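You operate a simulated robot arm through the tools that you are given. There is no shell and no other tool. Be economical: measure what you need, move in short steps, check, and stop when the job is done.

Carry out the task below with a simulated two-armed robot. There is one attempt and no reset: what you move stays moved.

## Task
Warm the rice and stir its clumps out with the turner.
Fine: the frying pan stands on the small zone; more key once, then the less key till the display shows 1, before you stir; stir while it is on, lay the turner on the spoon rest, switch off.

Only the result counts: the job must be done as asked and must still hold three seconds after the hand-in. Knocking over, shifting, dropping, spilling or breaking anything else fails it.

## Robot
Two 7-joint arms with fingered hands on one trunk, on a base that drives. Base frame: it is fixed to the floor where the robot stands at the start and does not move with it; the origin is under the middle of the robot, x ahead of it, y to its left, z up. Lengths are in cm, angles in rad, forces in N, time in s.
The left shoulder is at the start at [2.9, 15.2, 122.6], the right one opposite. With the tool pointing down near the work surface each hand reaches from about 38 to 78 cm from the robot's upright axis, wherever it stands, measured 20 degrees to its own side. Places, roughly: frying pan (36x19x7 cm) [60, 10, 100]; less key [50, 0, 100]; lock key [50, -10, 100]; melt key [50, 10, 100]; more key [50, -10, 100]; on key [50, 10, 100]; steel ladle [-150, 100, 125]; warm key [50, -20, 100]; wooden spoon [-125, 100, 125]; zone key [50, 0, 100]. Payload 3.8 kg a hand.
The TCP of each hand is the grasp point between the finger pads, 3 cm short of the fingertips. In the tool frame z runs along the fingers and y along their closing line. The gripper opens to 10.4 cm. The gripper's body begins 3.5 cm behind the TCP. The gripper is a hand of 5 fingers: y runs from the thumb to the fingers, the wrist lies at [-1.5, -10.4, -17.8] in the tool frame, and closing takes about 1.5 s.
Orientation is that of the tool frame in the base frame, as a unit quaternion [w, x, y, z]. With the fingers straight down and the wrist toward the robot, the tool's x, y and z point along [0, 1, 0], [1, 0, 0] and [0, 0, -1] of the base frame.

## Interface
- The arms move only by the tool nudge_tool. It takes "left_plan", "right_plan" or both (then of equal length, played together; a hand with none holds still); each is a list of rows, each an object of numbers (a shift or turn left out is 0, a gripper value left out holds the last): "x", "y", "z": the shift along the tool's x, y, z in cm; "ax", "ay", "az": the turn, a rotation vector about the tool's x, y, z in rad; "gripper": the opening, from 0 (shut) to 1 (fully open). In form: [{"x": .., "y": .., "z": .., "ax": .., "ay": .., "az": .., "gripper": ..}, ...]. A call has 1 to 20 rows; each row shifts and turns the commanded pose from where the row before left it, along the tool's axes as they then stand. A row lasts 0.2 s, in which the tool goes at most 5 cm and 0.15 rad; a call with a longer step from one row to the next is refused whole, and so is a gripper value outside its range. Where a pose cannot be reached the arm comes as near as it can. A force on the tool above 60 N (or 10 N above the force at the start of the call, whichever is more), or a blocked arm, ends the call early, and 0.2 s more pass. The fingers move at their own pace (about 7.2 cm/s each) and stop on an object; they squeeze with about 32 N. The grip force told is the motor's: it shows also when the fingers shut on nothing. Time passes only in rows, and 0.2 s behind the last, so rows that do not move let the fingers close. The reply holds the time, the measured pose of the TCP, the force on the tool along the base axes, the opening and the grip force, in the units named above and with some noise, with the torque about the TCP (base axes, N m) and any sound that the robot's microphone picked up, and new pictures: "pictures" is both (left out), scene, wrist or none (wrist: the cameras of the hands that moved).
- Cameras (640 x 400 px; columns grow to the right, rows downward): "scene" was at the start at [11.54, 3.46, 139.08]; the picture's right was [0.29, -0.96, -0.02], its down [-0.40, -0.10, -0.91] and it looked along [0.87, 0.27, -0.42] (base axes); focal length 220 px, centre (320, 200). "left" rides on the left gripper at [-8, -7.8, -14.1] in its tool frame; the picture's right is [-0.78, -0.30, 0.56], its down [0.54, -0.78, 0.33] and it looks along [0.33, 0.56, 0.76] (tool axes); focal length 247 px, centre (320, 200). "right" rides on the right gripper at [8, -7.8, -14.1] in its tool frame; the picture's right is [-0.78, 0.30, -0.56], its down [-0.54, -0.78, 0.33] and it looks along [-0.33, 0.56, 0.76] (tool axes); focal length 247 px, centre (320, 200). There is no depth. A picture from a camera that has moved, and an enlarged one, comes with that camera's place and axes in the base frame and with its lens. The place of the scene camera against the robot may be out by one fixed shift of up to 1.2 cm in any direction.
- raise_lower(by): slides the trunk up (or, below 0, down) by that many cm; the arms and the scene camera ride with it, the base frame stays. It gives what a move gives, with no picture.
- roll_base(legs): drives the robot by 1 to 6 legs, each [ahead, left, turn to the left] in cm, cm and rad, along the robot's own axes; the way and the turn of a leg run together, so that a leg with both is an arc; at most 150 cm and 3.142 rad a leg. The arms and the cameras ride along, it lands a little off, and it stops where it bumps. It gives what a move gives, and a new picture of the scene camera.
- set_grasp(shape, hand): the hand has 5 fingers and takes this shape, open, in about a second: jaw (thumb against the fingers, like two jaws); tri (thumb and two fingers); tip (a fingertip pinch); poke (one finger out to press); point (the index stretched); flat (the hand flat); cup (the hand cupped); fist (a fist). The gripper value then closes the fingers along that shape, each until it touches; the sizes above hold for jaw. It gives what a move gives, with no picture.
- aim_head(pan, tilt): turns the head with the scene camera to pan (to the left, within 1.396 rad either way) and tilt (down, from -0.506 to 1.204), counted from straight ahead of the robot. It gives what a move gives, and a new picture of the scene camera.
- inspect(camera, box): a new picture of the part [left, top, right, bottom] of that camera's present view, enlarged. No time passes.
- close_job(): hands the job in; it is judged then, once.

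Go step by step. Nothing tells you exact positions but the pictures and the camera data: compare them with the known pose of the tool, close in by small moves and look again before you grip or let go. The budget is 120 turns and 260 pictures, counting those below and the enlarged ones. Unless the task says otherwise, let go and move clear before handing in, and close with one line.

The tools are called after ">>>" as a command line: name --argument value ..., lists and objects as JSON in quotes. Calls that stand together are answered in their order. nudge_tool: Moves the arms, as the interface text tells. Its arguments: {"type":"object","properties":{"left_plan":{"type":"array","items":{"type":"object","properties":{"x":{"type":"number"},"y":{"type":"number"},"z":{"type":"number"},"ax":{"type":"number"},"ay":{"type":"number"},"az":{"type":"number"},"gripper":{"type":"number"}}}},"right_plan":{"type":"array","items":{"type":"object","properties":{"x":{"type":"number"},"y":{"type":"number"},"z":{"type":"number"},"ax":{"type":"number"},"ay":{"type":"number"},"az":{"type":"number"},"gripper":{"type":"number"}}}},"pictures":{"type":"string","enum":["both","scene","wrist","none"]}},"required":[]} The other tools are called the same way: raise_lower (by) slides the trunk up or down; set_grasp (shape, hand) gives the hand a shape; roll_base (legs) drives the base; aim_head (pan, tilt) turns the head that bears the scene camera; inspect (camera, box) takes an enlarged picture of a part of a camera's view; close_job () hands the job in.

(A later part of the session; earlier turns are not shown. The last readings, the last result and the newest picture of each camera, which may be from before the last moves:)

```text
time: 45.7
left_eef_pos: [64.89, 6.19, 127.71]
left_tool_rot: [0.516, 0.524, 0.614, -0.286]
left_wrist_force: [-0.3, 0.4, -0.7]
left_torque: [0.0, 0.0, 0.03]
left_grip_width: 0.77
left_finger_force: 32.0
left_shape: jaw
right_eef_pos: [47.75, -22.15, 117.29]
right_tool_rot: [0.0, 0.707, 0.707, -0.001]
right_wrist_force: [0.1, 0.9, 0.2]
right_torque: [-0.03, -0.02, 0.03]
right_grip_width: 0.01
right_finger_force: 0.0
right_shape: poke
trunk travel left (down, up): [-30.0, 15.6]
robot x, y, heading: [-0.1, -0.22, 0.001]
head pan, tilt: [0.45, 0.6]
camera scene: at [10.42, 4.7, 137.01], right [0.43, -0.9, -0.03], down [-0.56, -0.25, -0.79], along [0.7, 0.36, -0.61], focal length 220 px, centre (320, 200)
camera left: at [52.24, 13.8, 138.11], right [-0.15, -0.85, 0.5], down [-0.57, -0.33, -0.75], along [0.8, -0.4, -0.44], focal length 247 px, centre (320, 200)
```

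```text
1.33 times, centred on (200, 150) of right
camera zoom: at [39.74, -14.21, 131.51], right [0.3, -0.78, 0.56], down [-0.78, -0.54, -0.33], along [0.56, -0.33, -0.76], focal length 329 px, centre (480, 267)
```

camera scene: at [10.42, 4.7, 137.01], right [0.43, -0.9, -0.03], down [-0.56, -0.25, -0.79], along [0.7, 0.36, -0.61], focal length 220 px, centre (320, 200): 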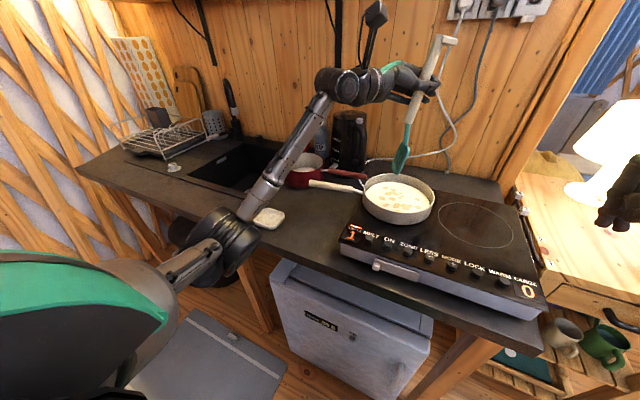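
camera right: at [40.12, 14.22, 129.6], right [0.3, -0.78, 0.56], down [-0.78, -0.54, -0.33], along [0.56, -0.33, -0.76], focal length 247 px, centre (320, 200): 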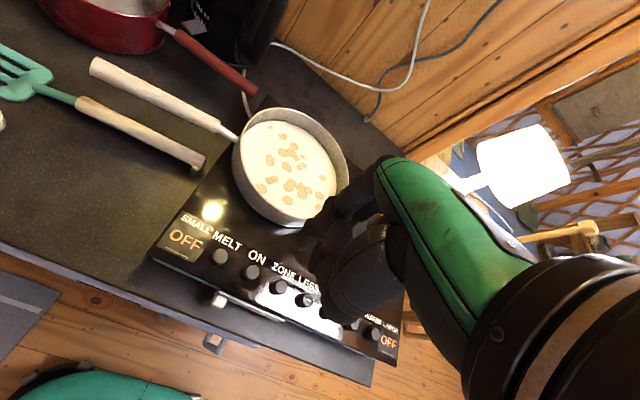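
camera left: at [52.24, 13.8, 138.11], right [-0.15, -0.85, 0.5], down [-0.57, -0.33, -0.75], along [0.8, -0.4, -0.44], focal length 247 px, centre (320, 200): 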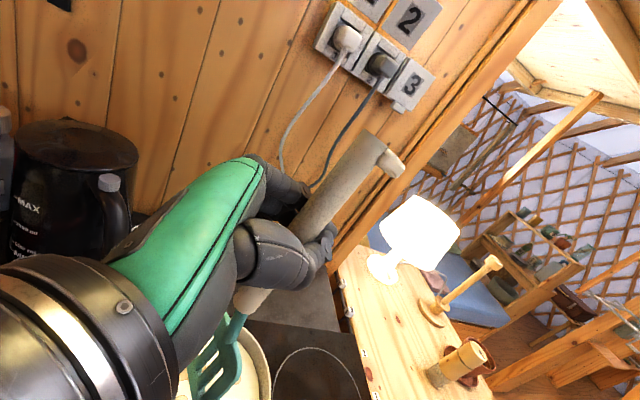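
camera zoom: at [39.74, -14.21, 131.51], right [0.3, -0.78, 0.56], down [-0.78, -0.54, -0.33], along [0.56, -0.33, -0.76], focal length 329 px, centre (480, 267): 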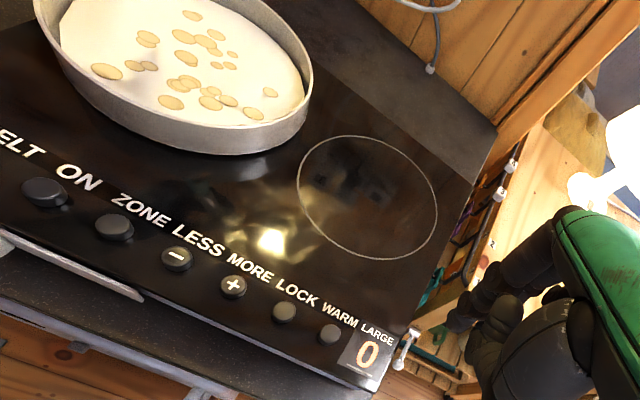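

Tip is at about (62.7, 7.5, 107.7), slightly left and near of the pan centre. I lower 7 cm while shifting toward the centre.

>>> nudge_tool --left_plan '[{"x": 1.55, "y": -0.07, "z": 0.95}, {"x": 1.55, "y": -0.07, "z": 0.95}, {"x": 1.55, "y": -0.07, "z": 0.95}, {"x": 1.55, "y": -0.07, "z": 0.95}, {}]' --pictures "none"

>>> inspect --camera "scene" --box '[340, 110, 460, 240]'

>>> inspect --camera "left" --box '[160, 250, 400, 400]'

```text
time: 46.9
left_eef_pos: [66.27, 5.14, 120.7]
left_tool_rot: [0.516, 0.523, 0.614, -0.286]
left_wrist_force: [-0.1, -0.4, -0.9]
left_torque: [0.02, 0.01, 0.01]
left_grip_width: 0.79
left_finger_force: 32.1
left_shape: jaw
right_eef_pos: [47.54, -22.16, 117.34]
right_tool_rot: [-0.001, 0.707, 0.707, 0.001]
right_wrist_force: [0.6, -0.1, -0.1]
right_torque: [-0.02, -0.01, 0.03]
right_grip_width: 0.01
right_finger_force: 0.0
right_shape: poke
trunk travel left (down, up): [-30.0, 15.6]
robot x, y, heading: [0.04, -0.01, 0.001]
head pan, tilt: [0.45, 0.6]
```

```text
3.08 times, centred on (400, 175) of scene
camera zoom: at [10.45, 4.64, 137.01], right [0.43, -0.9, -0.03], down [-0.56, -0.25, -0.79], along [0.7, 0.36, -0.61], focal length 677 px, centre (74, 277)
```

zoom: 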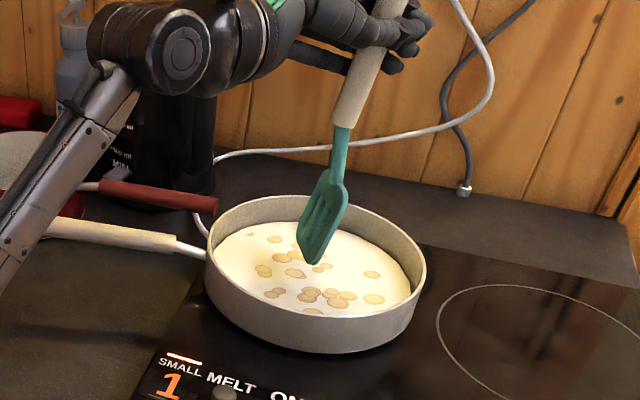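

```text
2.67 times, centred on (280, 325) of left
camera zoom: at [53.59, 12.6, 131.01], right [-0.15, -0.85, 0.5], down [-0.57, -0.33, -0.75], along [0.8, -0.4, -0.44], focal length 659 px, centre (427, -133)
```

zoom: 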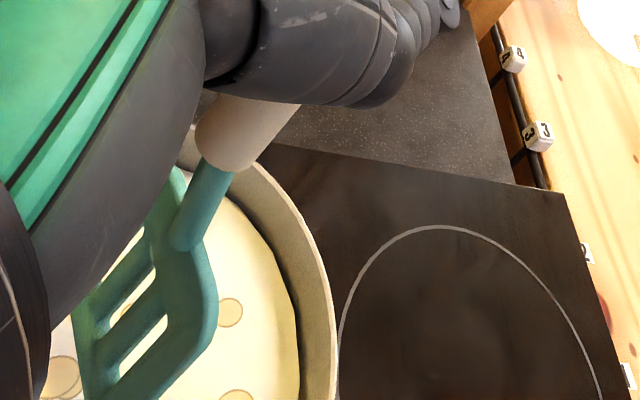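

The tip is just above the rice centre. I lower in small steps watching the force.

>>> nudge_tool --left_plan '[{"x": 0.47, "y": -0.09, "z": 0.15}, {"x": 0.47, "y": -0.09, "z": 0.15}, {"x": 0.47, "y": -0.09, "z": 0.15}, {"x": 0.28, "y": -0.05, "z": 0.09}, {}]' --pictures "none"

>>> inspect --camera "scene" --box '[340, 110, 460, 240]'

```text
time: 48.1
left_eef_pos: [66.2, 5.09, 118.89]
left_tool_rot: [0.516, 0.524, 0.615, -0.285]
left_wrist_force: [0.2, -0.2, 0.0]
left_torque: [-0.02, 0.01, -0.02]
left_grip_width: 0.81
left_finger_force: 31.6
left_shape: jaw
right_eef_pos: [47.63, -22.06, 117.39]
right_tool_rot: [0.0, 0.707, 0.707, 0.0]
right_wrist_force: [0.4, -0.5, 0.2]
right_torque: [-0.01, 0.02, -0.05]
right_grip_width: 0.02
right_finger_force: 0.0
right_shape: poke
trunk travel left (down, up): [-30.0, 15.6]
robot x, y, heading: [-0.22, -0.22, 0.001]
head pan, tilt: [0.45, 0.6]
```

```text
3.08 times, centred on (400, 175) of scene
camera zoom: at [10.46, 4.62, 137.01], right [0.43, -0.9, -0.03], down [-0.56, -0.25, -0.79], along [0.7, 0.36, -0.61], focal length 677 px, centre (74, 277)
```

zoom: 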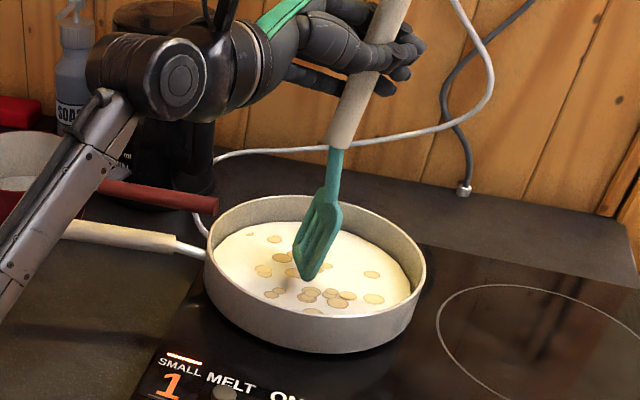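

>>> nudge_tool --left_plan '[{"x": 0.38, "y": -0.08, "z": 0.12}, {"x": 0.38, "y": -0.08, "z": 0.12}, {"x": 0.28, "y": -0.06, "z": 0.09}, {}]' --pictures "none"

>>> inspect --camera "scene" --box '[360, 150, 440, 230]'

```text
time: 49.1
left_eef_pos: [66.21, 5.19, 117.72]
left_tool_rot: [0.515, 0.524, 0.616, -0.285]
left_wrist_force: [0.2, -0.2, -0.3]
left_torque: [-0.02, -0.03, 0.02]
left_grip_width: 0.79
left_finger_force: 32.0
left_shape: jaw
right_eef_pos: [47.5, -22.15, 117.5]
right_tool_rot: [-0.002, 0.707, 0.708, 0.0]
right_wrist_force: [0.3, -0.8, 0.6]
right_torque: [-0.02, -0.02, -0.01]
right_grip_width: 0.0
right_finger_force: 0.1
right_shape: poke
trunk travel left (down, up): [-30.0, 15.6]
robot x, y, heading: [-0.2, -0.09, -0.004]
head pan, tilt: [0.45, 0.6]
```

```text
5.00 times, centred on (400, 190) of scene
camera zoom: at [10.47, 4.62, 137.01], right [0.43, -0.9, -0.03], down [-0.56, -0.25, -0.79], along [0.7, 0.36, -0.61], focal length 1100 px, centre (-80, 250)
```

zoom: 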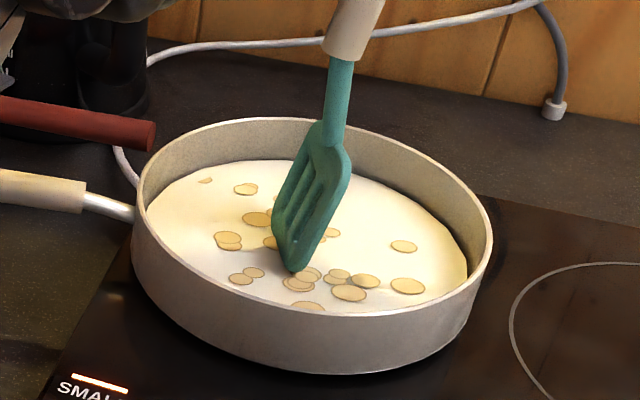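

>>> nudge_tool --left_plan '[{"x": 0.28, "y": -0.06, "z": 0.09}, {"x": 0.28, "y": -0.06, "z": 0.09}, {"x": 0.28, "y": -0.06, "z": 0.09}, {}]' --pictures "none"

>>> inspect --camera "scene" --box '[360, 150, 440, 230]'

```text
time: 50.1
left_eef_pos: [66.07, 5.18, 117.06]
left_tool_rot: [0.516, 0.525, 0.614, -0.286]
left_wrist_force: [-1.1, -0.8, 3.2]
left_torque: [0.04, -0.03, 0.0]
left_grip_width: 0.79
left_finger_force: 32.4
left_shape: jaw
right_eef_pos: [47.53, -22.24, 117.39]
right_tool_rot: [0.0, 0.707, 0.707, 0.0]
right_wrist_force: [0.0, 0.0, -0.5]
right_torque: [0.0, 0.02, 0.02]
right_grip_width: 0.0
right_finger_force: 0.1
right_shape: poke
trunk travel left (down, up): [-30.0, 15.6]
robot x, y, heading: [0.16, -0.21, 0.004]
head pan, tilt: [0.45, 0.6]
```

```text
5.00 times, centred on (400, 190) of scene
camera zoom: at [10.4, 4.6, 137.02], right [0.43, -0.9, -0.03], down [-0.56, -0.25, -0.79], along [0.7, 0.36, -0.61], focal length 1100 px, centre (-80, 250)
```

zoom: 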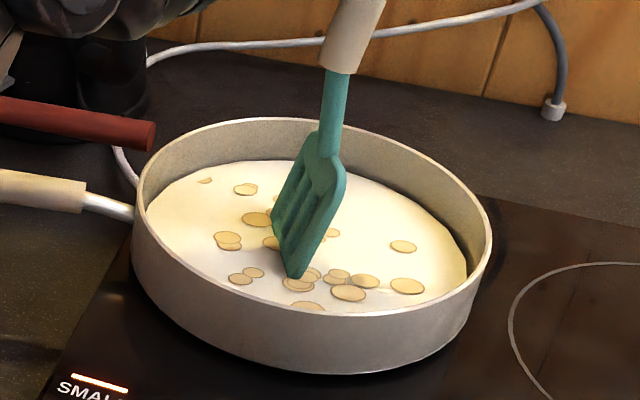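

Contact with about 3 N: the blade is down in the rice. I back off slightly and begin the stir with a short gentle sweep to check forces.

>>> nudge_tool --left_plan '[{"x": -0.23, "y": 0.05, "z": -0.08}, {"x": -0.33, "y": 0.34, "z": 1.22}, {"x": -0.524, "y": -0.43, "z": 1.34}, {"x": -0.524, "y": -0.43, "z": 1.34}]' --pictures "none"

>>> inspect --camera "scene" --box '[360, 150, 440, 230]'

```text
time: 51.1
left_eef_pos: [66.92, 0.97, 117.17]
left_tool_rot: [0.515, 0.525, 0.615, -0.286]
left_wrist_force: [0.2, -0.3, -0.2]
left_torque: [0.0, 0.02, -0.03]
left_grip_width: 0.8
left_finger_force: 32.2
left_shape: jaw
right_eef_pos: [47.62, -22.3, 117.2]
right_tool_rot: [-0.001, 0.707, 0.707, 0.001]
right_wrist_force: [0.2, 0.3, 0.4]
right_torque: [0.02, 0.02, -0.04]
right_grip_width: 0.0
right_finger_force: 0.1
right_shape: poke
trunk travel left (down, up): [-30.0, 15.6]
robot x, y, heading: [0.1, -0.25, 0.001]
head pan, tilt: [0.45, 0.6]
```

```text
5.00 times, centred on (400, 190) of scene
camera zoom: at [10.46, 4.57, 137.01], right [0.43, -0.9, -0.03], down [-0.56, -0.25, -0.79], along [0.7, 0.36, -0.61], focal length 1100 px, centre (-80, 250)
```

zoom: 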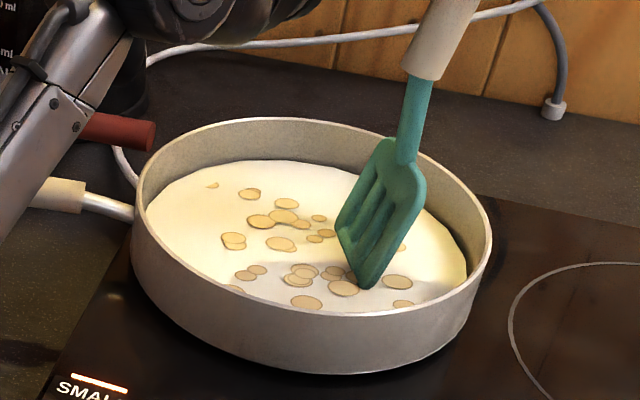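

Smooth and force-free; clumps move. I continue with a rectangular stirring path inside the pan.

>>> nudge_tool --left_plan '[{"x": 0.1, "y": 1.174, "z": 0.419}, {"x": 0.1, "y": 1.174, "z": 0.419}, {"x": 0.524, "y": 0.43, "z": -1.34}, {"x": 0.524, "y": 0.43, "z": -1.34}, {"x": 0.524, "y": 0.43, "z": -1.34}, {"x": 0.524, "y": 0.43, "z": -1.34}, {"x": -0.1, "y": -1.174, "z": -0.419}, {"x": -0.1, "y": -1.174, "z": -0.419}, {"x": -0.1, "y": -1.174, "z": -0.419}, {"x": -0.1, "y": -1.174, "z": -0.419}, {"x": -0.524, "y": -0.43, "z": 1.34}, {"x": -0.524, "y": -0.43, "z": 1.34}, {"x": -0.524, "y": -0.43, "z": 1.34}, {"x": -0.524, "y": -0.43, "z": 1.34}]' --pictures "none"

>>> inspect --camera "scene" --box '[360, 150, 440, 230]'

```text
time: 54.1
left_eef_pos: [64.39, 1.11, 117.21]
left_tool_rot: [0.515, 0.524, 0.615, -0.285]
left_wrist_force: [-0.4, 0.7, -0.7]
left_torque: [-0.07, 0.0, 0.0]
left_grip_width: 0.77
left_finger_force: 31.9
left_shape: jaw
right_eef_pos: [47.59, -22.14, 117.26]
right_tool_rot: [-0.001, 0.707, 0.707, 0.0]
right_wrist_force: [0.4, 0.3, -0.4]
right_torque: [0.01, -0.03, -0.02]
right_grip_width: 0.0
right_finger_force: 0.0
right_shape: poke
trunk travel left (down, up): [-30.0, 15.6]
robot x, y, heading: [0.23, 0.14, 0.001]
head pan, tilt: [0.45, 0.6]
```

```text
5.00 times, centred on (400, 190) of scene
camera zoom: at [10.48, 4.55, 137.01], right [0.43, -0.9, -0.03], down [-0.56, -0.25, -0.79], along [0.7, 0.36, -0.61], focal length 1100 px, centre (-80, 250)
```

zoom: 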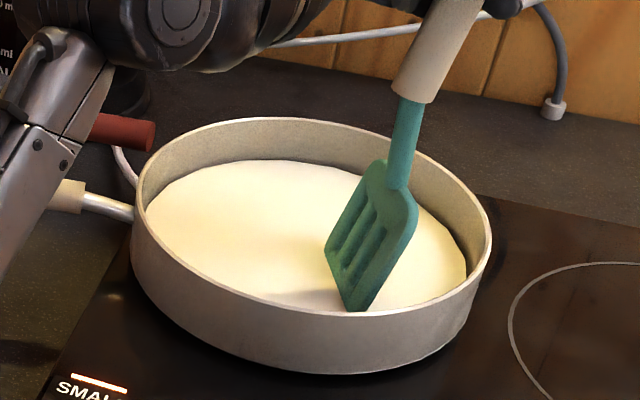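

All visible clumps are gone. One more loop for good measure, ending at the pan centre.

>>> nudge_tool --left_plan '[{"x": 0.1, "y": 1.174, "z": 0.419}, {"x": 0.1, "y": 1.174, "z": 0.419}, {"x": 0.1, "y": 1.174, "z": 0.419}, {"x": 0.1, "y": 1.174, "z": 0.419}, {"x": 0.524, "y": 0.43, "z": -1.34}, {"x": 0.524, "y": 0.43, "z": -1.34}, {"x": 0.524, "y": 0.43, "z": -1.34}, {"x": 0.524, "y": 0.43, "z": -1.34}, {"x": -0.1, "y": -1.174, "z": -0.419}, {"x": -0.1, "y": -1.174, "z": -0.419}, {"x": 0.4, "y": 0.3, "z": -1.0}, {"x": -0.524, "y": -0.43, "z": 1.34}, {"x": -0.524, "y": -0.43, "z": 1.34}, {"x": -0.4, "y": -0.3, "z": 1.0}, {}]' --pictures "none"

>>> inspect --camera "scene" --box '[350, 140, 450, 240]'

```text
time: 57.3
left_eef_pos: [66.93, 4.06, 117.14]
left_tool_rot: [0.515, 0.525, 0.615, -0.286]
left_wrist_force: [0.1, 0.7, -1.4]
left_torque: [-0.02, 0.04, 0.0]
left_grip_width: 0.81
left_finger_force: 32.4
left_shape: jaw
right_eef_pos: [47.66, -22.27, 117.35]
right_tool_rot: [0.0, 0.708, 0.707, 0.0]
right_wrist_force: [0.5, 0.0, -0.9]
right_torque: [0.02, 0.0, -0.03]
right_grip_width: 0.03
right_finger_force: 0.1
right_shape: poke
trunk travel left (down, up): [-30.0, 15.6]
robot x, y, heading: [-0.19, -0.03, -0.006]
head pan, tilt: [0.45, 0.6]
```

```text
4.00 times, centred on (400, 190) of scene
camera zoom: at [10.46, 4.62, 137.01], right [0.43, -0.9, -0.03], down [-0.56, -0.25, -0.79], along [0.7, 0.36, -0.61], focal length 880 px, centre (0, 240)
```

zoom: 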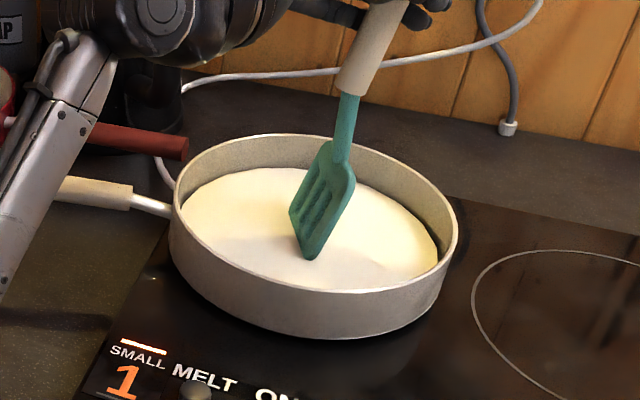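

Rice is smooth and SMALL still on 1. I lift the turner straight up and take it back left of the pan the way it came.

>>> nudge_tool --left_plan '[{"x": -0.93, "y": 0.19, "z": -0.31}, {"x": -0.93, "y": 0.19, "z": -0.31}, {"x": -1.87, "y": 0.38, "z": -0.61}, {"x": -1.87, "y": 0.38, "z": -0.61}, {"x": -1.87, "y": 0.38, "z": -0.61}, {"x": -1.87, "y": 0.38, "z": -0.61}, {}, {"x": 0.92, "y": -1.09, "z": -3.49}, {"x": 0.92, "y": -1.09, "z": -3.49}, {"x": 0.92, "y": -1.09, "z": -3.49}, {"x": 0.92, "y": -1.09, "z": -3.49}, {"x": 0.92, "y": -1.09, "z": -3.49}, {"x": 0.92, "y": -1.09, "z": -3.49}, {"x": 0.92, "y": -1.09, "z": -3.49}, {"x": 0.92, "y": -1.09, "z": -3.49}, {}]' --pictures "scene"

>>> inspect --camera "scene" --box '[220, 60, 450, 250]'

```text
time: 60.7
left_eef_pos: [49.95, 28.9, 127.16]
left_tool_rot: [0.515, 0.525, 0.615, -0.286]
left_wrist_force: [-0.5, 0.5, -0.1]
left_torque: [-0.03, -0.02, -0.02]
left_grip_width: 0.78
left_finger_force: 32.0
left_shape: jaw
right_eef_pos: [47.74, -22.24, 117.32]
right_tool_rot: [-0.002, 0.707, 0.707, -0.001]
right_wrist_force: [-0.2, -0.2, -0.3]
right_torque: [0.05, 0.02, 0.01]
right_grip_width: 0.01
right_finger_force: 0.2
right_shape: poke
trunk travel left (down, up): [-30.0, 15.6]
robot x, y, heading: [0.02, -0.09, -0.004]
head pan, tilt: [0.45, 0.6]
camera scene: at [10.49, 4.58, 137.01], right [0.43, -0.9, -0.03], down [-0.56, -0.25, -0.79], along [0.7, 0.36, -0.61], focal length 220 px, centre (320, 200)
```

scene: 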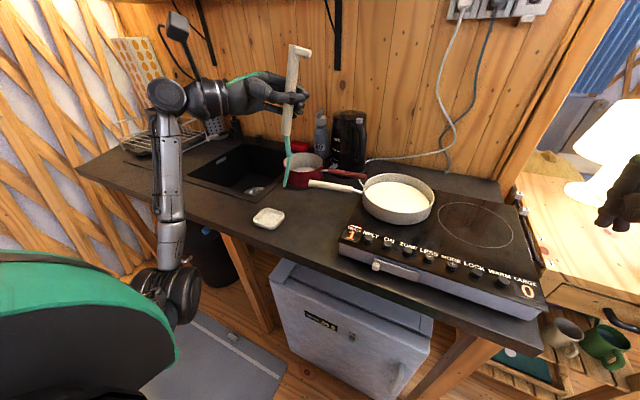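

```text
2.11 times, centred on (335, 155) of scene
camera zoom: at [10.49, 4.58, 137.01], right [0.43, -0.9, -0.03], down [-0.56, -0.25, -0.79], along [0.7, 0.36, -0.61], focal length 463 px, centre (288, 295)
```

zoom: 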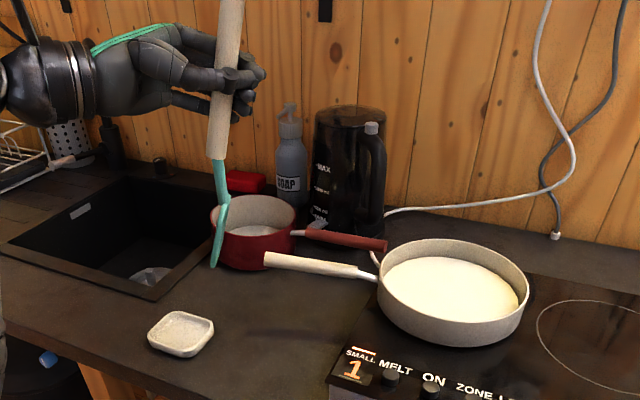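

The rice is smooth and nothing spilled. I level the turner and turn the hand so the blade will point left over the rest.

>>> nudge_tool --left_plan '[{"az": -0.1}, {"az": -0.1}, {"ay": 0.14}, {"ay": 0.14}, {"ay": 0.14}, {"ay": 0.14}, {"ay": 0.14}, {"ay": 0.14}, {"ay": 0.14}, {"ay": 0.14}, {"ay": 0.14}, {"az": 0.146}, {"az": 0.146}, {"az": 0.146}, {"az": 0.146}, {"az": 0.146}, {}]'

>>> inspect --camera "scene" --box '[180, 60, 410, 250]'

```text
time: 64.3
left_eef_pos: [49.87, 28.94, 127.06]
left_tool_rot: [0.0, 0.826, 0.563, -0.001]
left_wrist_force: [-0.1, -0.2, -1.5]
left_torque: [-0.06, 0.03, 0.0]
left_grip_width: 0.79
left_finger_force: 32.0
left_shape: jaw
right_eef_pos: [47.68, -22.15, 117.34]
right_tool_rot: [0.0, 0.708, 0.706, 0.0]
right_wrist_force: [0.2, 0.0, -1.1]
right_torque: [-0.03, 0.04, -0.02]
right_grip_width: 0.01
right_finger_force: 0.0
right_shape: poke
trunk travel left (down, up): [-30.0, 15.6]
robot x, y, heading: [0.38, -0.13, -0.002]
head pan, tilt: [0.45, 0.6]
camera scene: at [10.45, 4.62, 137.01], right [0.43, -0.9, -0.03], down [-0.56, -0.25, -0.79], along [0.7, 0.36, -0.61], focal length 220 px, centre (320, 200)
camera left: at [39.82, 24.37, 141.3], right [-0.56, -0.61, -0.56], down [-0.53, 0.78, -0.33], along [0.64, 0.11, -0.76], focal length 247 px, centre (320, 200)
```

scene: 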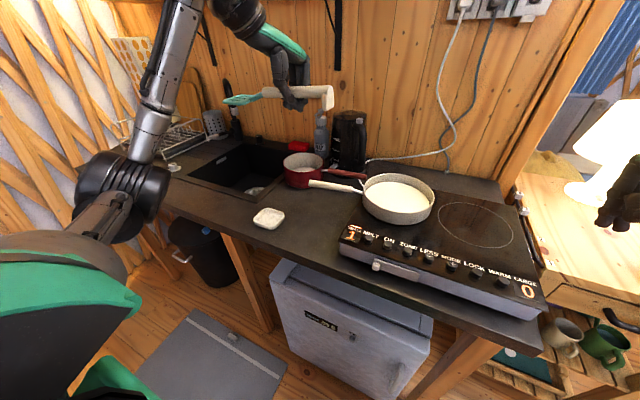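
left: 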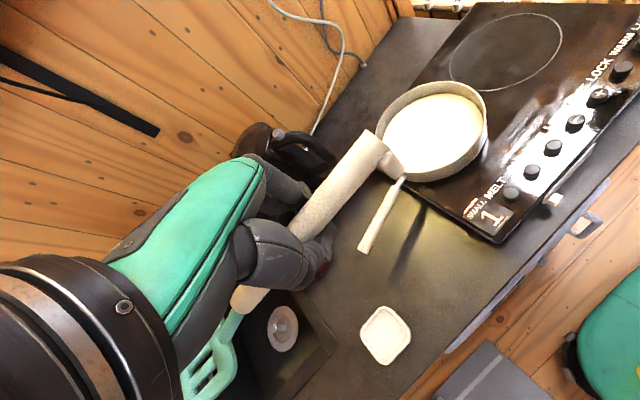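

```text
2.11 times, centred on (295, 155) of scene
camera zoom: at [10.45, 4.62, 137.01], right [0.43, -0.9, -0.03], down [-0.56, -0.25, -0.79], along [0.7, 0.36, -0.61], focal length 463 px, centre (373, 295)
```

zoom: 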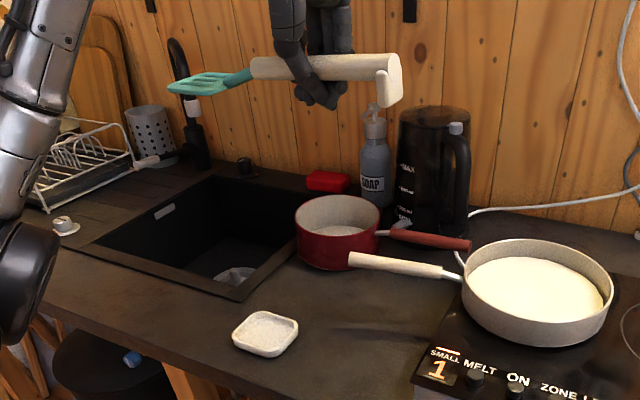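

The turner is level with its leg down; blade at about (51, 43), rest centre at (49, 41.4). I shift over and descend most of the way.

>>> nudge_tool --left_plan '[{"x": -2.1, "y": -1.54}, {"z": 4.3}, {"z": 4.3}, {"z": 4.3}, {"z": 4.3}, {"z": 4.3}, {"z": 3.5}, {}]'

>>> inspect --camera "scene" --box '[220, 150, 380, 270]'

>>> inspect --camera "left" --box '[160, 50, 540, 400]'

```text
time: 66.1
left_eef_pos: [47.73, 27.6, 102.2]
left_tool_rot: [0.0, 0.825, 0.565, 0.0]
left_wrist_force: [-0.1, 0.3, -0.7]
left_torque: [-0.08, 0.03, -0.02]
left_grip_width: 0.77
left_finger_force: 32.0
left_shape: jaw
right_eef_pos: [47.6, -22.25, 117.24]
right_tool_rot: [0.0, 0.707, 0.707, 0.0]
right_wrist_force: [0.3, 1.5, -0.6]
right_torque: [0.01, 0.0, 0.0]
right_grip_width: 0.0
right_finger_force: 0.0
right_shape: poke
trunk travel left (down, up): [-30.0, 15.6]
robot x, y, heading: [-0.05, 0.26, -0.004]
head pan, tilt: [0.45, 0.6]
camera scene: at [10.46, 4.62, 137.01], right [0.43, -0.9, -0.03], down [-0.56, -0.25, -0.79], along [0.7, 0.36, -0.61], focal length 220 px, centre (320, 200)
camera left: at [37.55, 22.94, 116.38], right [-0.56, -0.62, -0.56], down [-0.53, 0.78, -0.33], along [0.64, 0.11, -0.76], focal length 247 px, centre (320, 200)
```

scene: 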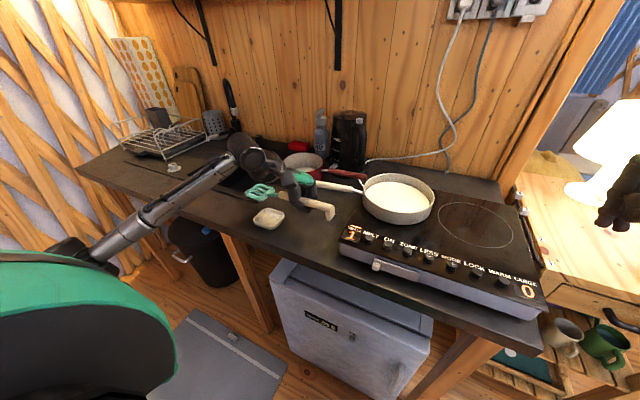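
left: 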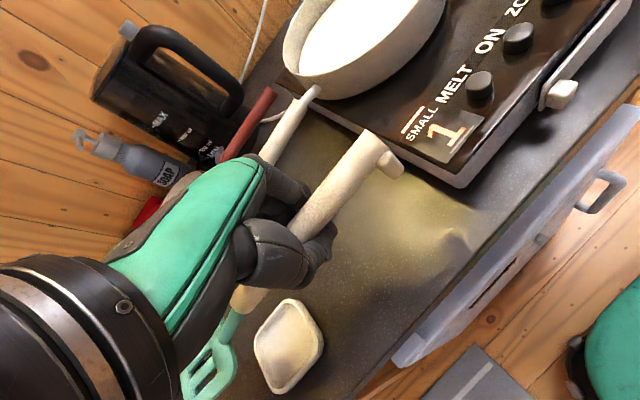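

```text
3.33 times, centred on (300, 210) of scene
camera zoom: at [10.46, 4.62, 137.01], right [0.43, -0.9, -0.03], down [-0.56, -0.25, -0.79], along [0.7, 0.36, -0.61], focal length 734 px, centre (387, 167)
```

zoom: 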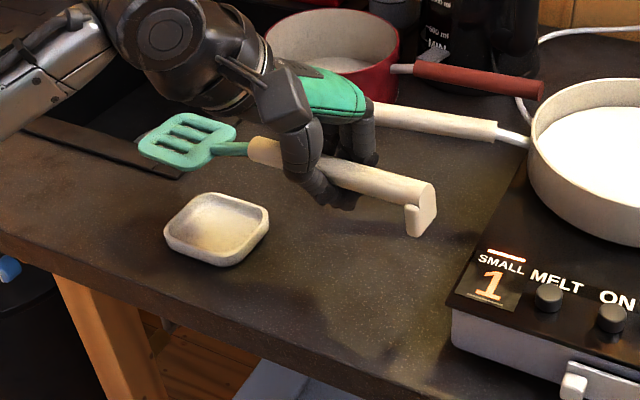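

```text
1.14 times, centred on (350, 225) of left
camera zoom: at [37.55, 22.94, 116.38], right [-0.56, -0.62, -0.56], down [-0.53, 0.78, -0.33], along [0.64, 0.11, -0.76], focal length 282 px, centre (286, 171)
```

zoom: 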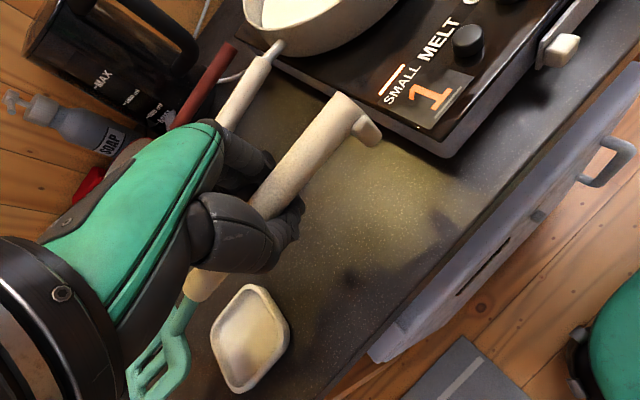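

Blade is about 1 cm far and 2 cm left of the rest centre. I correct and lower more.

>>> nudge_tool --left_plan '[{"x": -1.41, "y": -0.31}, {"z": 2}, {"z": 2}, {"z": 1.5}, {}]' --pictures "none"

>>> inspect --camera "scene" --box '[235, 165, 347, 249]'

>>> inspect --camera "left" --box '[160, 100, 480, 400]'

```text
time: 67.3
left_eef_pos: [46.93, 26.38, 96.55]
left_tool_rot: [0.0, 0.826, 0.564, 0.0]
left_wrist_force: [0.3, -0.1, 0.0]
left_torque: [-0.06, 0.04, -0.02]
left_grip_width: 0.81
left_finger_force: 31.9
left_shape: jaw
right_eef_pos: [47.57, -22.28, 117.36]
right_tool_rot: [0.0, 0.707, 0.707, 0.001]
right_wrist_force: [0.0, 0.0, -0.1]
right_torque: [0.04, -0.01, -0.02]
right_grip_width: 0.0
right_finger_force: 0.0
right_shape: poke
trunk travel left (down, up): [-30.0, 15.6]
robot x, y, heading: [-0.02, -0.03, 0.005]
head pan, tilt: [0.45, 0.6]
```

```text
4.76 times, centred on (291, 207) of scene
camera zoom: at [10.46, 4.63, 137.01], right [0.43, -0.9, -0.03], down [-0.56, -0.25, -0.79], along [0.7, 0.36, -0.61], focal length 1048 px, centre (458, 167)
```

zoom: 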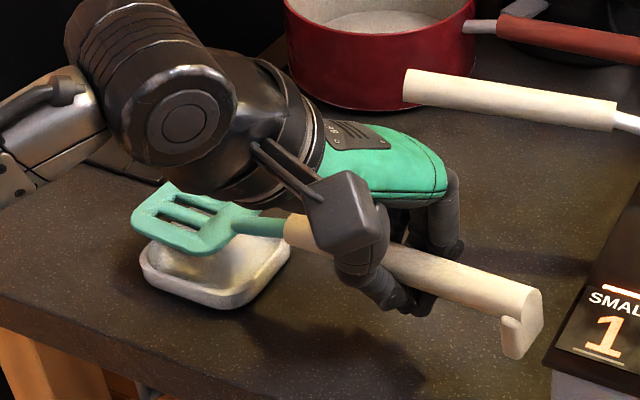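

```text
1.33 times, centred on (320, 250) of left
camera zoom: at [36.81, 21.74, 110.79], right [-0.56, -0.62, -0.56], down [-0.53, 0.78, -0.33], along [0.64, 0.11, -0.76], focal length 329 px, centre (320, 133)
```

zoom: 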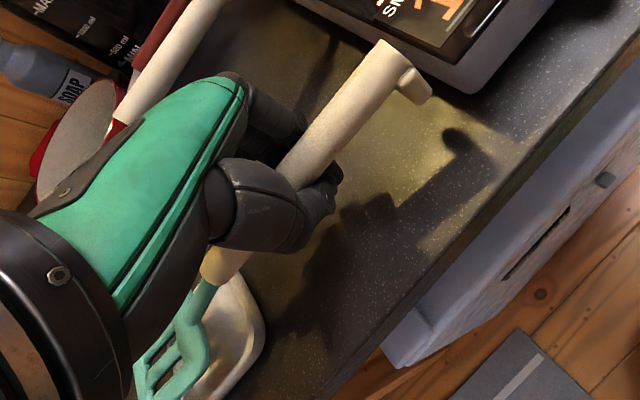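

The blade should go a bit more toward the rest's centre, with the handle turned slightly toward the robot to clear the hob corner.

>>> nudge_tool --left_plan '[{"z": -1}, {"x": -1.08, "y": -1.13}, {"x": -1.09, "y": -1.13}, {"az": 0.1}, {"az": 0.1}, {"z": 1}, {}]' --pictures "none"

>>> inspect --camera "scene" --box '[235, 165, 347, 249]'

>>> inspect --camera "left" --box '[160, 100, 480, 400]'

```text
time: 68.9
left_eef_pos: [43.99, 25.14, 96.65]
left_tool_rot: [0.0, 0.878, 0.479, 0.0]
left_wrist_force: [-0.5, 0.0, -1.2]
left_torque: [-0.04, -0.01, -0.04]
left_grip_width: 0.77
left_finger_force: 32.1
left_shape: jaw
right_eef_pos: [47.57, -22.3, 117.32]
right_tool_rot: [0.0, 0.708, 0.707, -0.001]
right_wrist_force: [0.2, -0.4, 0.4]
right_torque: [-0.02, -0.03, -0.01]
right_grip_width: 0.0
right_finger_force: 0.1
right_shape: poke
trunk travel left (down, up): [-30.0, 15.6]
robot x, y, heading: [-0.2, 0.27, 0.0]
head pan, tilt: [0.45, 0.6]
```

```text
4.76 times, centred on (291, 207) of scene
camera zoom: at [10.47, 4.64, 137.01], right [0.43, -0.9, -0.03], down [-0.56, -0.25, -0.79], along [0.7, 0.36, -0.61], focal length 1048 px, centre (458, 167)
```

zoom: 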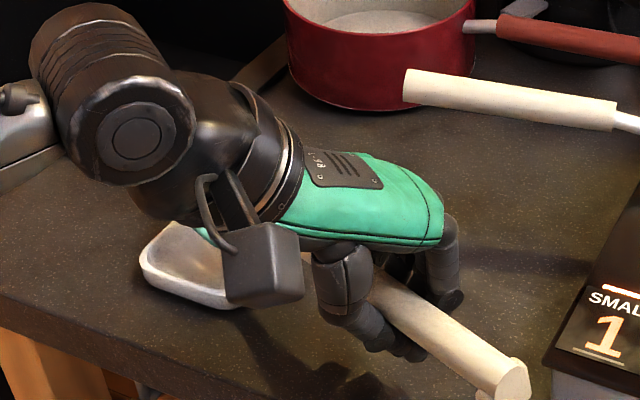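

```text
1.33 times, centred on (320, 250) of left
camera zoom: at [33.11, 22.64, 110.82], right [-0.67, -0.49, -0.56], down [-0.36, 0.87, -0.33], along [0.65, -0.02, -0.76], focal length 329 px, centre (320, 133)
```

zoom: 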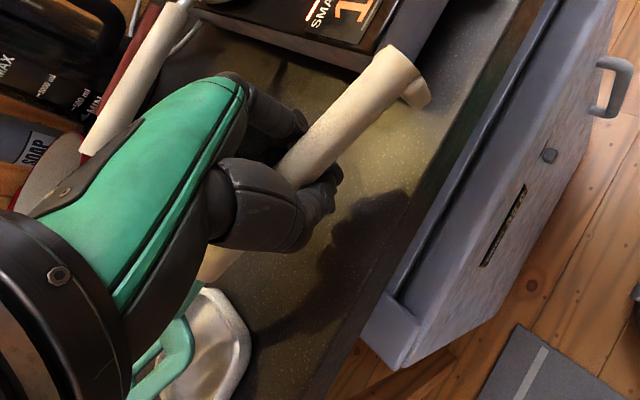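

Computed blade centre (48.8, 40.2) against rest (49, 41.2): I nudge 1 cm left, then lower until contact.

>>> nudge_tool --left_plan '[{"x": 1.0, "y": -0.29}, {"z": 0.6}, {"z": 0.4}, {"z": 0.3}, {"z": 0.3}, {}]' --pictures "none"

>>> inspect --camera "left" --box '[80, 200, 400, 400]'

>>> inspect --camera "scene" --box '[235, 165, 347, 265]'

```text
time: 70.3
left_eef_pos: [44.34, 26.25, 95.05]
left_tool_rot: [0.0, 0.878, 0.479, 0.0]
left_wrist_force: [0.3, 0.3, 0.3]
left_torque: [-0.02, -0.01, -0.01]
left_grip_width: 0.79
left_finger_force: 32.3
left_shape: jaw
right_eef_pos: [47.64, -22.17, 117.29]
right_tool_rot: [0.0, 0.707, 0.707, 0.0]
right_wrist_force: [-0.4, 0.3, 0.0]
right_torque: [0.01, 0.0, 0.03]
right_grip_width: 0.0
right_finger_force: 0.2
right_shape: poke
trunk travel left (down, up): [-30.0, 15.6]
robot x, y, heading: [-0.18, -0.06, 0.001]
head pan, tilt: [0.45, 0.6]
```

```text
2.00 times, centred on (240, 300) of left
camera zoom: at [33.53, 23.7, 109.19], right [-0.67, -0.49, -0.56], down [-0.36, 0.87, -0.33], along [0.65, -0.02, -0.76], focal length 494 px, centre (480, 0)
```

zoom: 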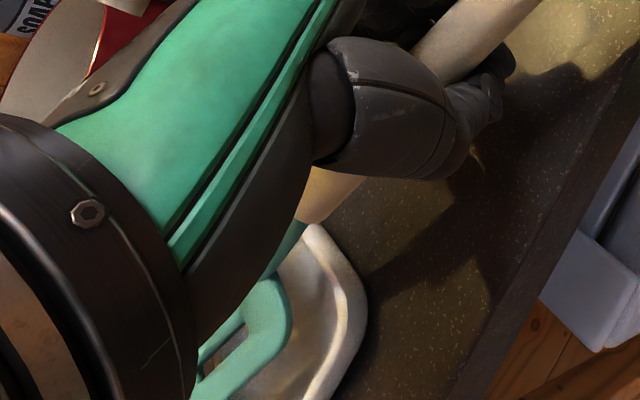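

```text
4.00 times, centred on (291, 215) of scene
camera zoom: at [10.45, 4.63, 137.01], right [0.43, -0.9, -0.03], down [-0.56, -0.25, -0.79], along [0.7, 0.36, -0.61], focal length 880 px, centre (436, 140)
```

zoom: 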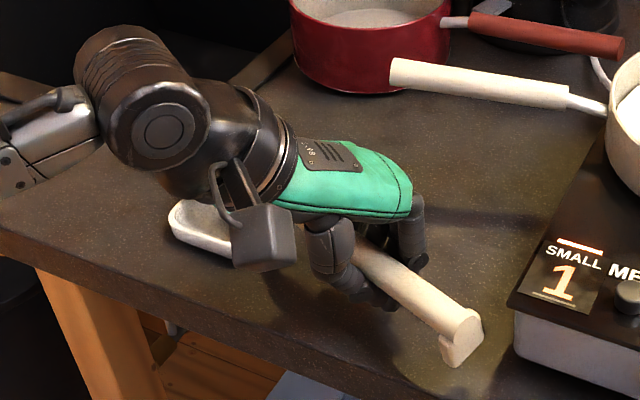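

The blade sits toward the back of the rest; I bring it 1.1 cm nearer and lower to contact.

>>> nudge_tool --left_plan '[{"z": -0.6}, {"x": -0.6, "y": -0.85}, {"z": 0.6}, {"z": 0.3}, {"z": 0.3}, {}]' --pictures "none"

>>> inspect --camera "left" --box '[80, 200, 400, 400]'

>>> inspect --camera "scene" --box '[235, 165, 347, 265]'

```text
time: 71.7
left_eef_pos: [43.38, 26.13, 94.48]
left_tool_rot: [0.0, 0.878, 0.479, 0.0]
left_wrist_force: [0.6, 0.0, -0.7]
left_torque: [-0.04, 0.0, 0.0]
left_grip_width: 0.76
left_finger_force: 31.5
left_shape: jaw
right_eef_pos: [47.63, -22.21, 117.34]
right_tool_rot: [-0.001, 0.707, 0.707, 0.0]
right_wrist_force: [-0.1, 0.3, 0.4]
right_torque: [-0.01, -0.01, 0.03]
right_grip_width: 0.0
right_finger_force: 0.0
right_shape: poke
trunk travel left (down, up): [-30.0, 15.6]
robot x, y, heading: [0.12, 0.15, 0.002]
head pan, tilt: [0.45, 0.6]
```

```text
2.00 times, centred on (240, 300) of left
camera zoom: at [32.55, 23.66, 108.64], right [-0.67, -0.49, -0.56], down [-0.36, 0.87, -0.33], along [0.65, -0.02, -0.76], focal length 494 px, centre (480, 0)
```

zoom: 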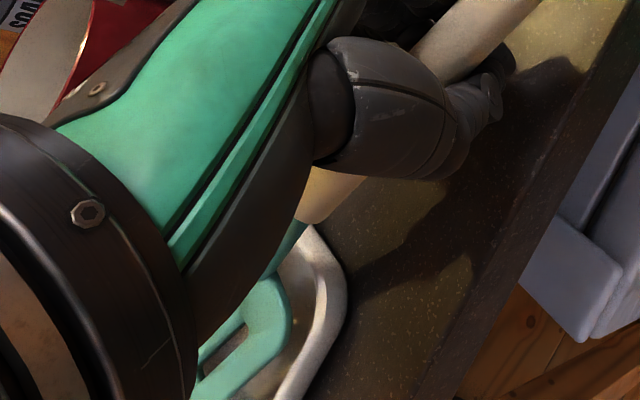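

```text
4.00 times, centred on (291, 215) of scene
camera zoom: at [10.46, 4.63, 137.01], right [0.43, -0.9, -0.03], down [-0.56, -0.25, -0.79], along [0.7, 0.36, -0.61], focal length 880 px, centre (436, 140)
```

zoom: 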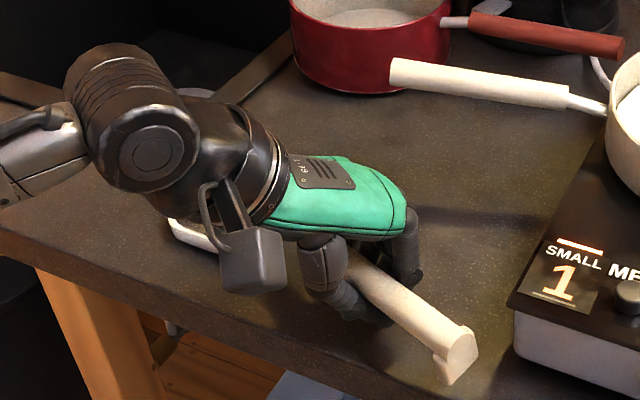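

>>> nudge_tool --left_plan '[{"z": 0.3}, {"z": 0.3}, {}]' --pictures "none"

>>> inspect --camera "scene" --box '[235, 175, 347, 275]'

```text
time: 72.5
left_eef_pos: [43.35, 26.31, 93.86]
left_tool_rot: [0.0, 0.877, 0.48, 0.0]
left_wrist_force: [-0.1, -0.4, -0.2]
left_torque: [-0.04, -0.01, 0.02]
left_grip_width: 0.79
left_finger_force: 32.0
left_shape: jaw
right_eef_pos: [47.69, -22.24, 117.32]
right_tool_rot: [-0.001, 0.707, 0.707, 0.0]
right_wrist_force: [0.1, 0.2, -0.7]
right_torque: [0.02, -0.01, -0.03]
right_grip_width: 0.0
right_finger_force: 0.1
right_shape: poke
trunk travel left (down, up): [-30.0, 15.6]
robot x, y, heading: [-0.17, -0.06, 0.0]
head pan, tilt: [0.45, 0.6]
```

```text
4.00 times, centred on (291, 225) of scene
camera zoom: at [10.45, 4.63, 137.01], right [0.43, -0.9, -0.03], down [-0.56, -0.25, -0.79], along [0.7, 0.36, -0.61], focal length 880 px, centre (436, 100)
```

zoom: 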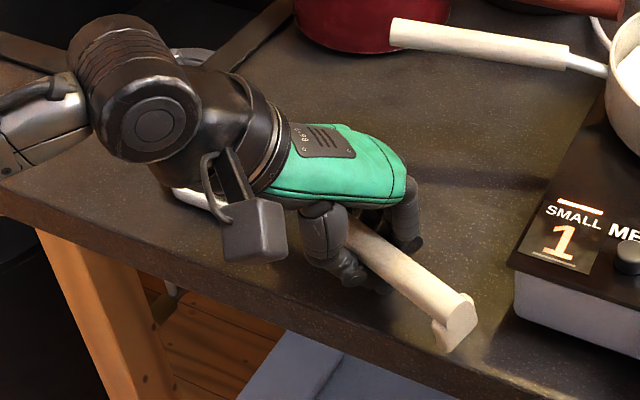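

>>> nudge_tool --left_plan '[{"z": 0.2}, {"z": 0.2}, {}]' --pictures "none"

>>> inspect --camera "left" --box '[160, 100, 560, 400]'

```text
time: 73.3
left_eef_pos: [43.3, 26.25, 93.49]
left_tool_rot: [0.0, 0.878, 0.479, 0.0]
left_wrist_force: [0.4, 0.0, 0.6]
left_torque: [0.02, 0.03, 0.01]
left_grip_width: 0.72
left_finger_force: 31.5
left_shape: jaw
right_eef_pos: [47.61, -22.11, 117.25]
right_tool_rot: [0.0, 0.706, 0.708, 0.0]
right_wrist_force: [-0.4, 0.0, -0.5]
right_torque: [0.0, 0.0, -0.01]
right_grip_width: 0.01
right_finger_force: 0.0
right_shape: poke
trunk travel left (down, up): [-30.0, 15.6]
robot x, y, heading: [0.06, 0.61, -0.004]
head pan, tilt: [0.45, 0.6]
```

```text
1.33 times, centred on (360, 250) of left
camera zoom: at [32.51, 23.61, 107.62], right [-0.67, -0.49, -0.56], down [-0.36, 0.87, -0.33], along [0.65, -0.02, -0.76], focal length 329 px, centre (267, 133)
```

zoom: 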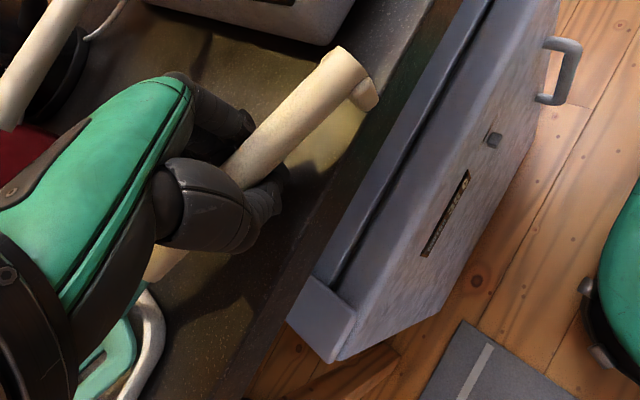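

The handle end may be close to the counter edge, so I shift it a bit forward and rotate slightly before letting go.

>>> nudge_tool --left_plan '[{"z": -1.0}, {"x": 0.6, "y": 0.93}, {"az": -0.1}, {}, {"z": 0.5}, {"z": 0.5}, {}]' --pictures "none"

>>> inspect --camera "left" --box '[80, 100, 480, 400]'

>>> inspect --camera "scene" --box '[235, 175, 347, 275]'

```text
time: 74.9
left_eef_pos: [44.48, 26.29, 93.5]
left_tool_rot: [0.0, 0.852, 0.523, 0.0]
left_wrist_force: [-1.2, -0.2, -0.6]
left_torque: [-0.02, 0.01, -0.01]
left_grip_width: 0.76
left_finger_force: 32.1
left_shape: jaw
right_eef_pos: [47.71, -22.14, 117.29]
right_tool_rot: [0.0, 0.708, 0.707, -0.001]
right_wrist_force: [0.2, 0.9, -0.2]
right_torque: [-0.02, 0.01, 0.01]
right_grip_width: 0.0
right_finger_force: 0.1
right_shape: poke
trunk travel left (down, up): [-30.0, 15.6]
robot x, y, heading: [-0.3, -0.16, 0.005]
head pan, tilt: [0.45, 0.6]
```

```text
1.33 times, centred on (280, 250) of left
camera zoom: at [33.89, 22.55, 107.61], right [-0.62, -0.56, -0.56], down [-0.45, 0.83, -0.33], along [0.65, 0.05, -0.76], focal length 329 px, centre (373, 133)
```

zoom: 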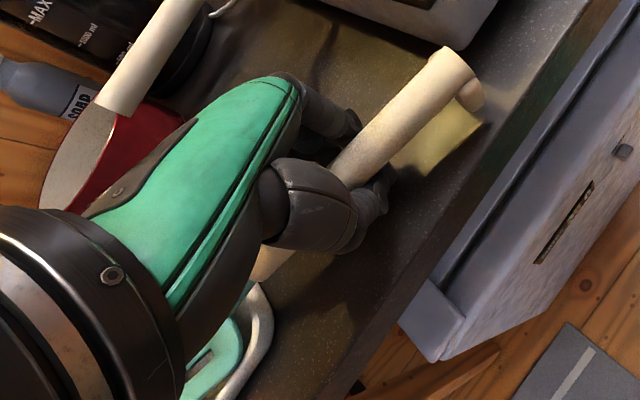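

```text
4.00 times, centred on (291, 225) of scene
camera zoom: at [10.45, 4.63, 137.01], right [0.43, -0.9, -0.03], down [-0.56, -0.25, -0.79], along [0.7, 0.36, -0.61], focal length 880 px, centre (436, 100)
```

zoom: 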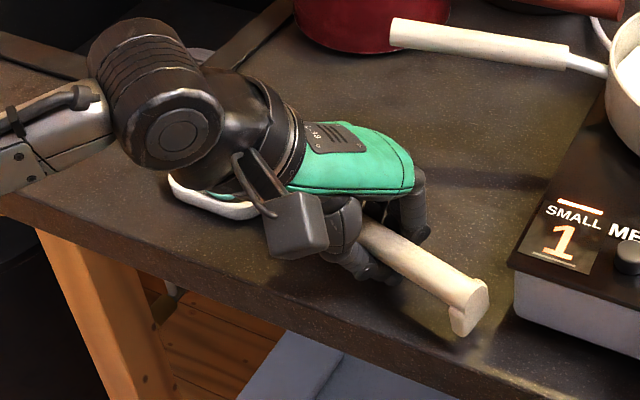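

Handle end is well inside the counter now and the blade is in the rest. I open the fingers.

>>> nudge_tool --left_plan '[{"gripper": 0.2}, {}, {"gripper": 0.4}, {}, {"gripper": 0.6}, {}, {}]' --pictures "none"

>>> inspect --camera "left" --box '[80, 100, 480, 400]'

>>> inspect --camera "scene" --box '[235, 175, 347, 275]'

```text
time: 76.5
left_eef_pos: [44.47, 26.24, 93.39]
left_tool_rot: [0.0, 0.853, 0.523, 0.0]
left_wrist_force: [0.4, 0.8, -0.5]
left_torque: [0.0, -0.01, -0.05]
left_grip_width: 6.21
left_finger_force: 0.1
left_shape: jaw
right_eef_pos: [47.6, -22.2, 117.4]
right_tool_rot: [0.0, 0.708, 0.707, -0.001]
right_wrist_force: [0.3, -0.5, -0.8]
right_torque: [-0.02, 0.03, 0.02]
right_grip_width: 0.0
right_finger_force: 0.1
right_shape: poke
trunk travel left (down, up): [-30.0, 15.6]
robot x, y, heading: [-0.1, -0.24, 0.007]
head pan, tilt: [0.45, 0.6]
```

```text
1.33 times, centred on (280, 250) of left
camera zoom: at [33.89, 22.54, 107.62], right [-0.62, -0.56, -0.56], down [-0.45, 0.83, -0.33], along [0.65, 0.05, -0.76], focal length 329 px, centre (373, 133)
```

zoom: 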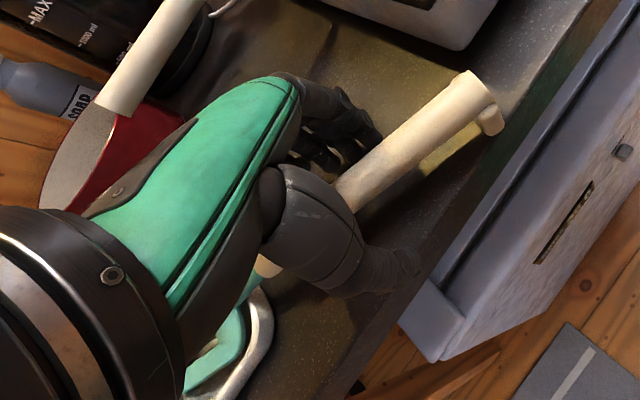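

```text
4.00 times, centred on (291, 225) of scene
camera zoom: at [10.45, 4.63, 137.01], right [0.43, -0.9, -0.03], down [-0.56, -0.25, -0.79], along [0.7, 0.36, -0.61], focal length 880 px, centre (436, 100)
```

zoom: 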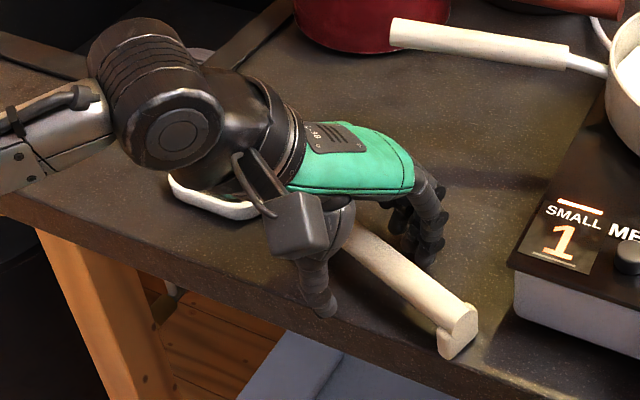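

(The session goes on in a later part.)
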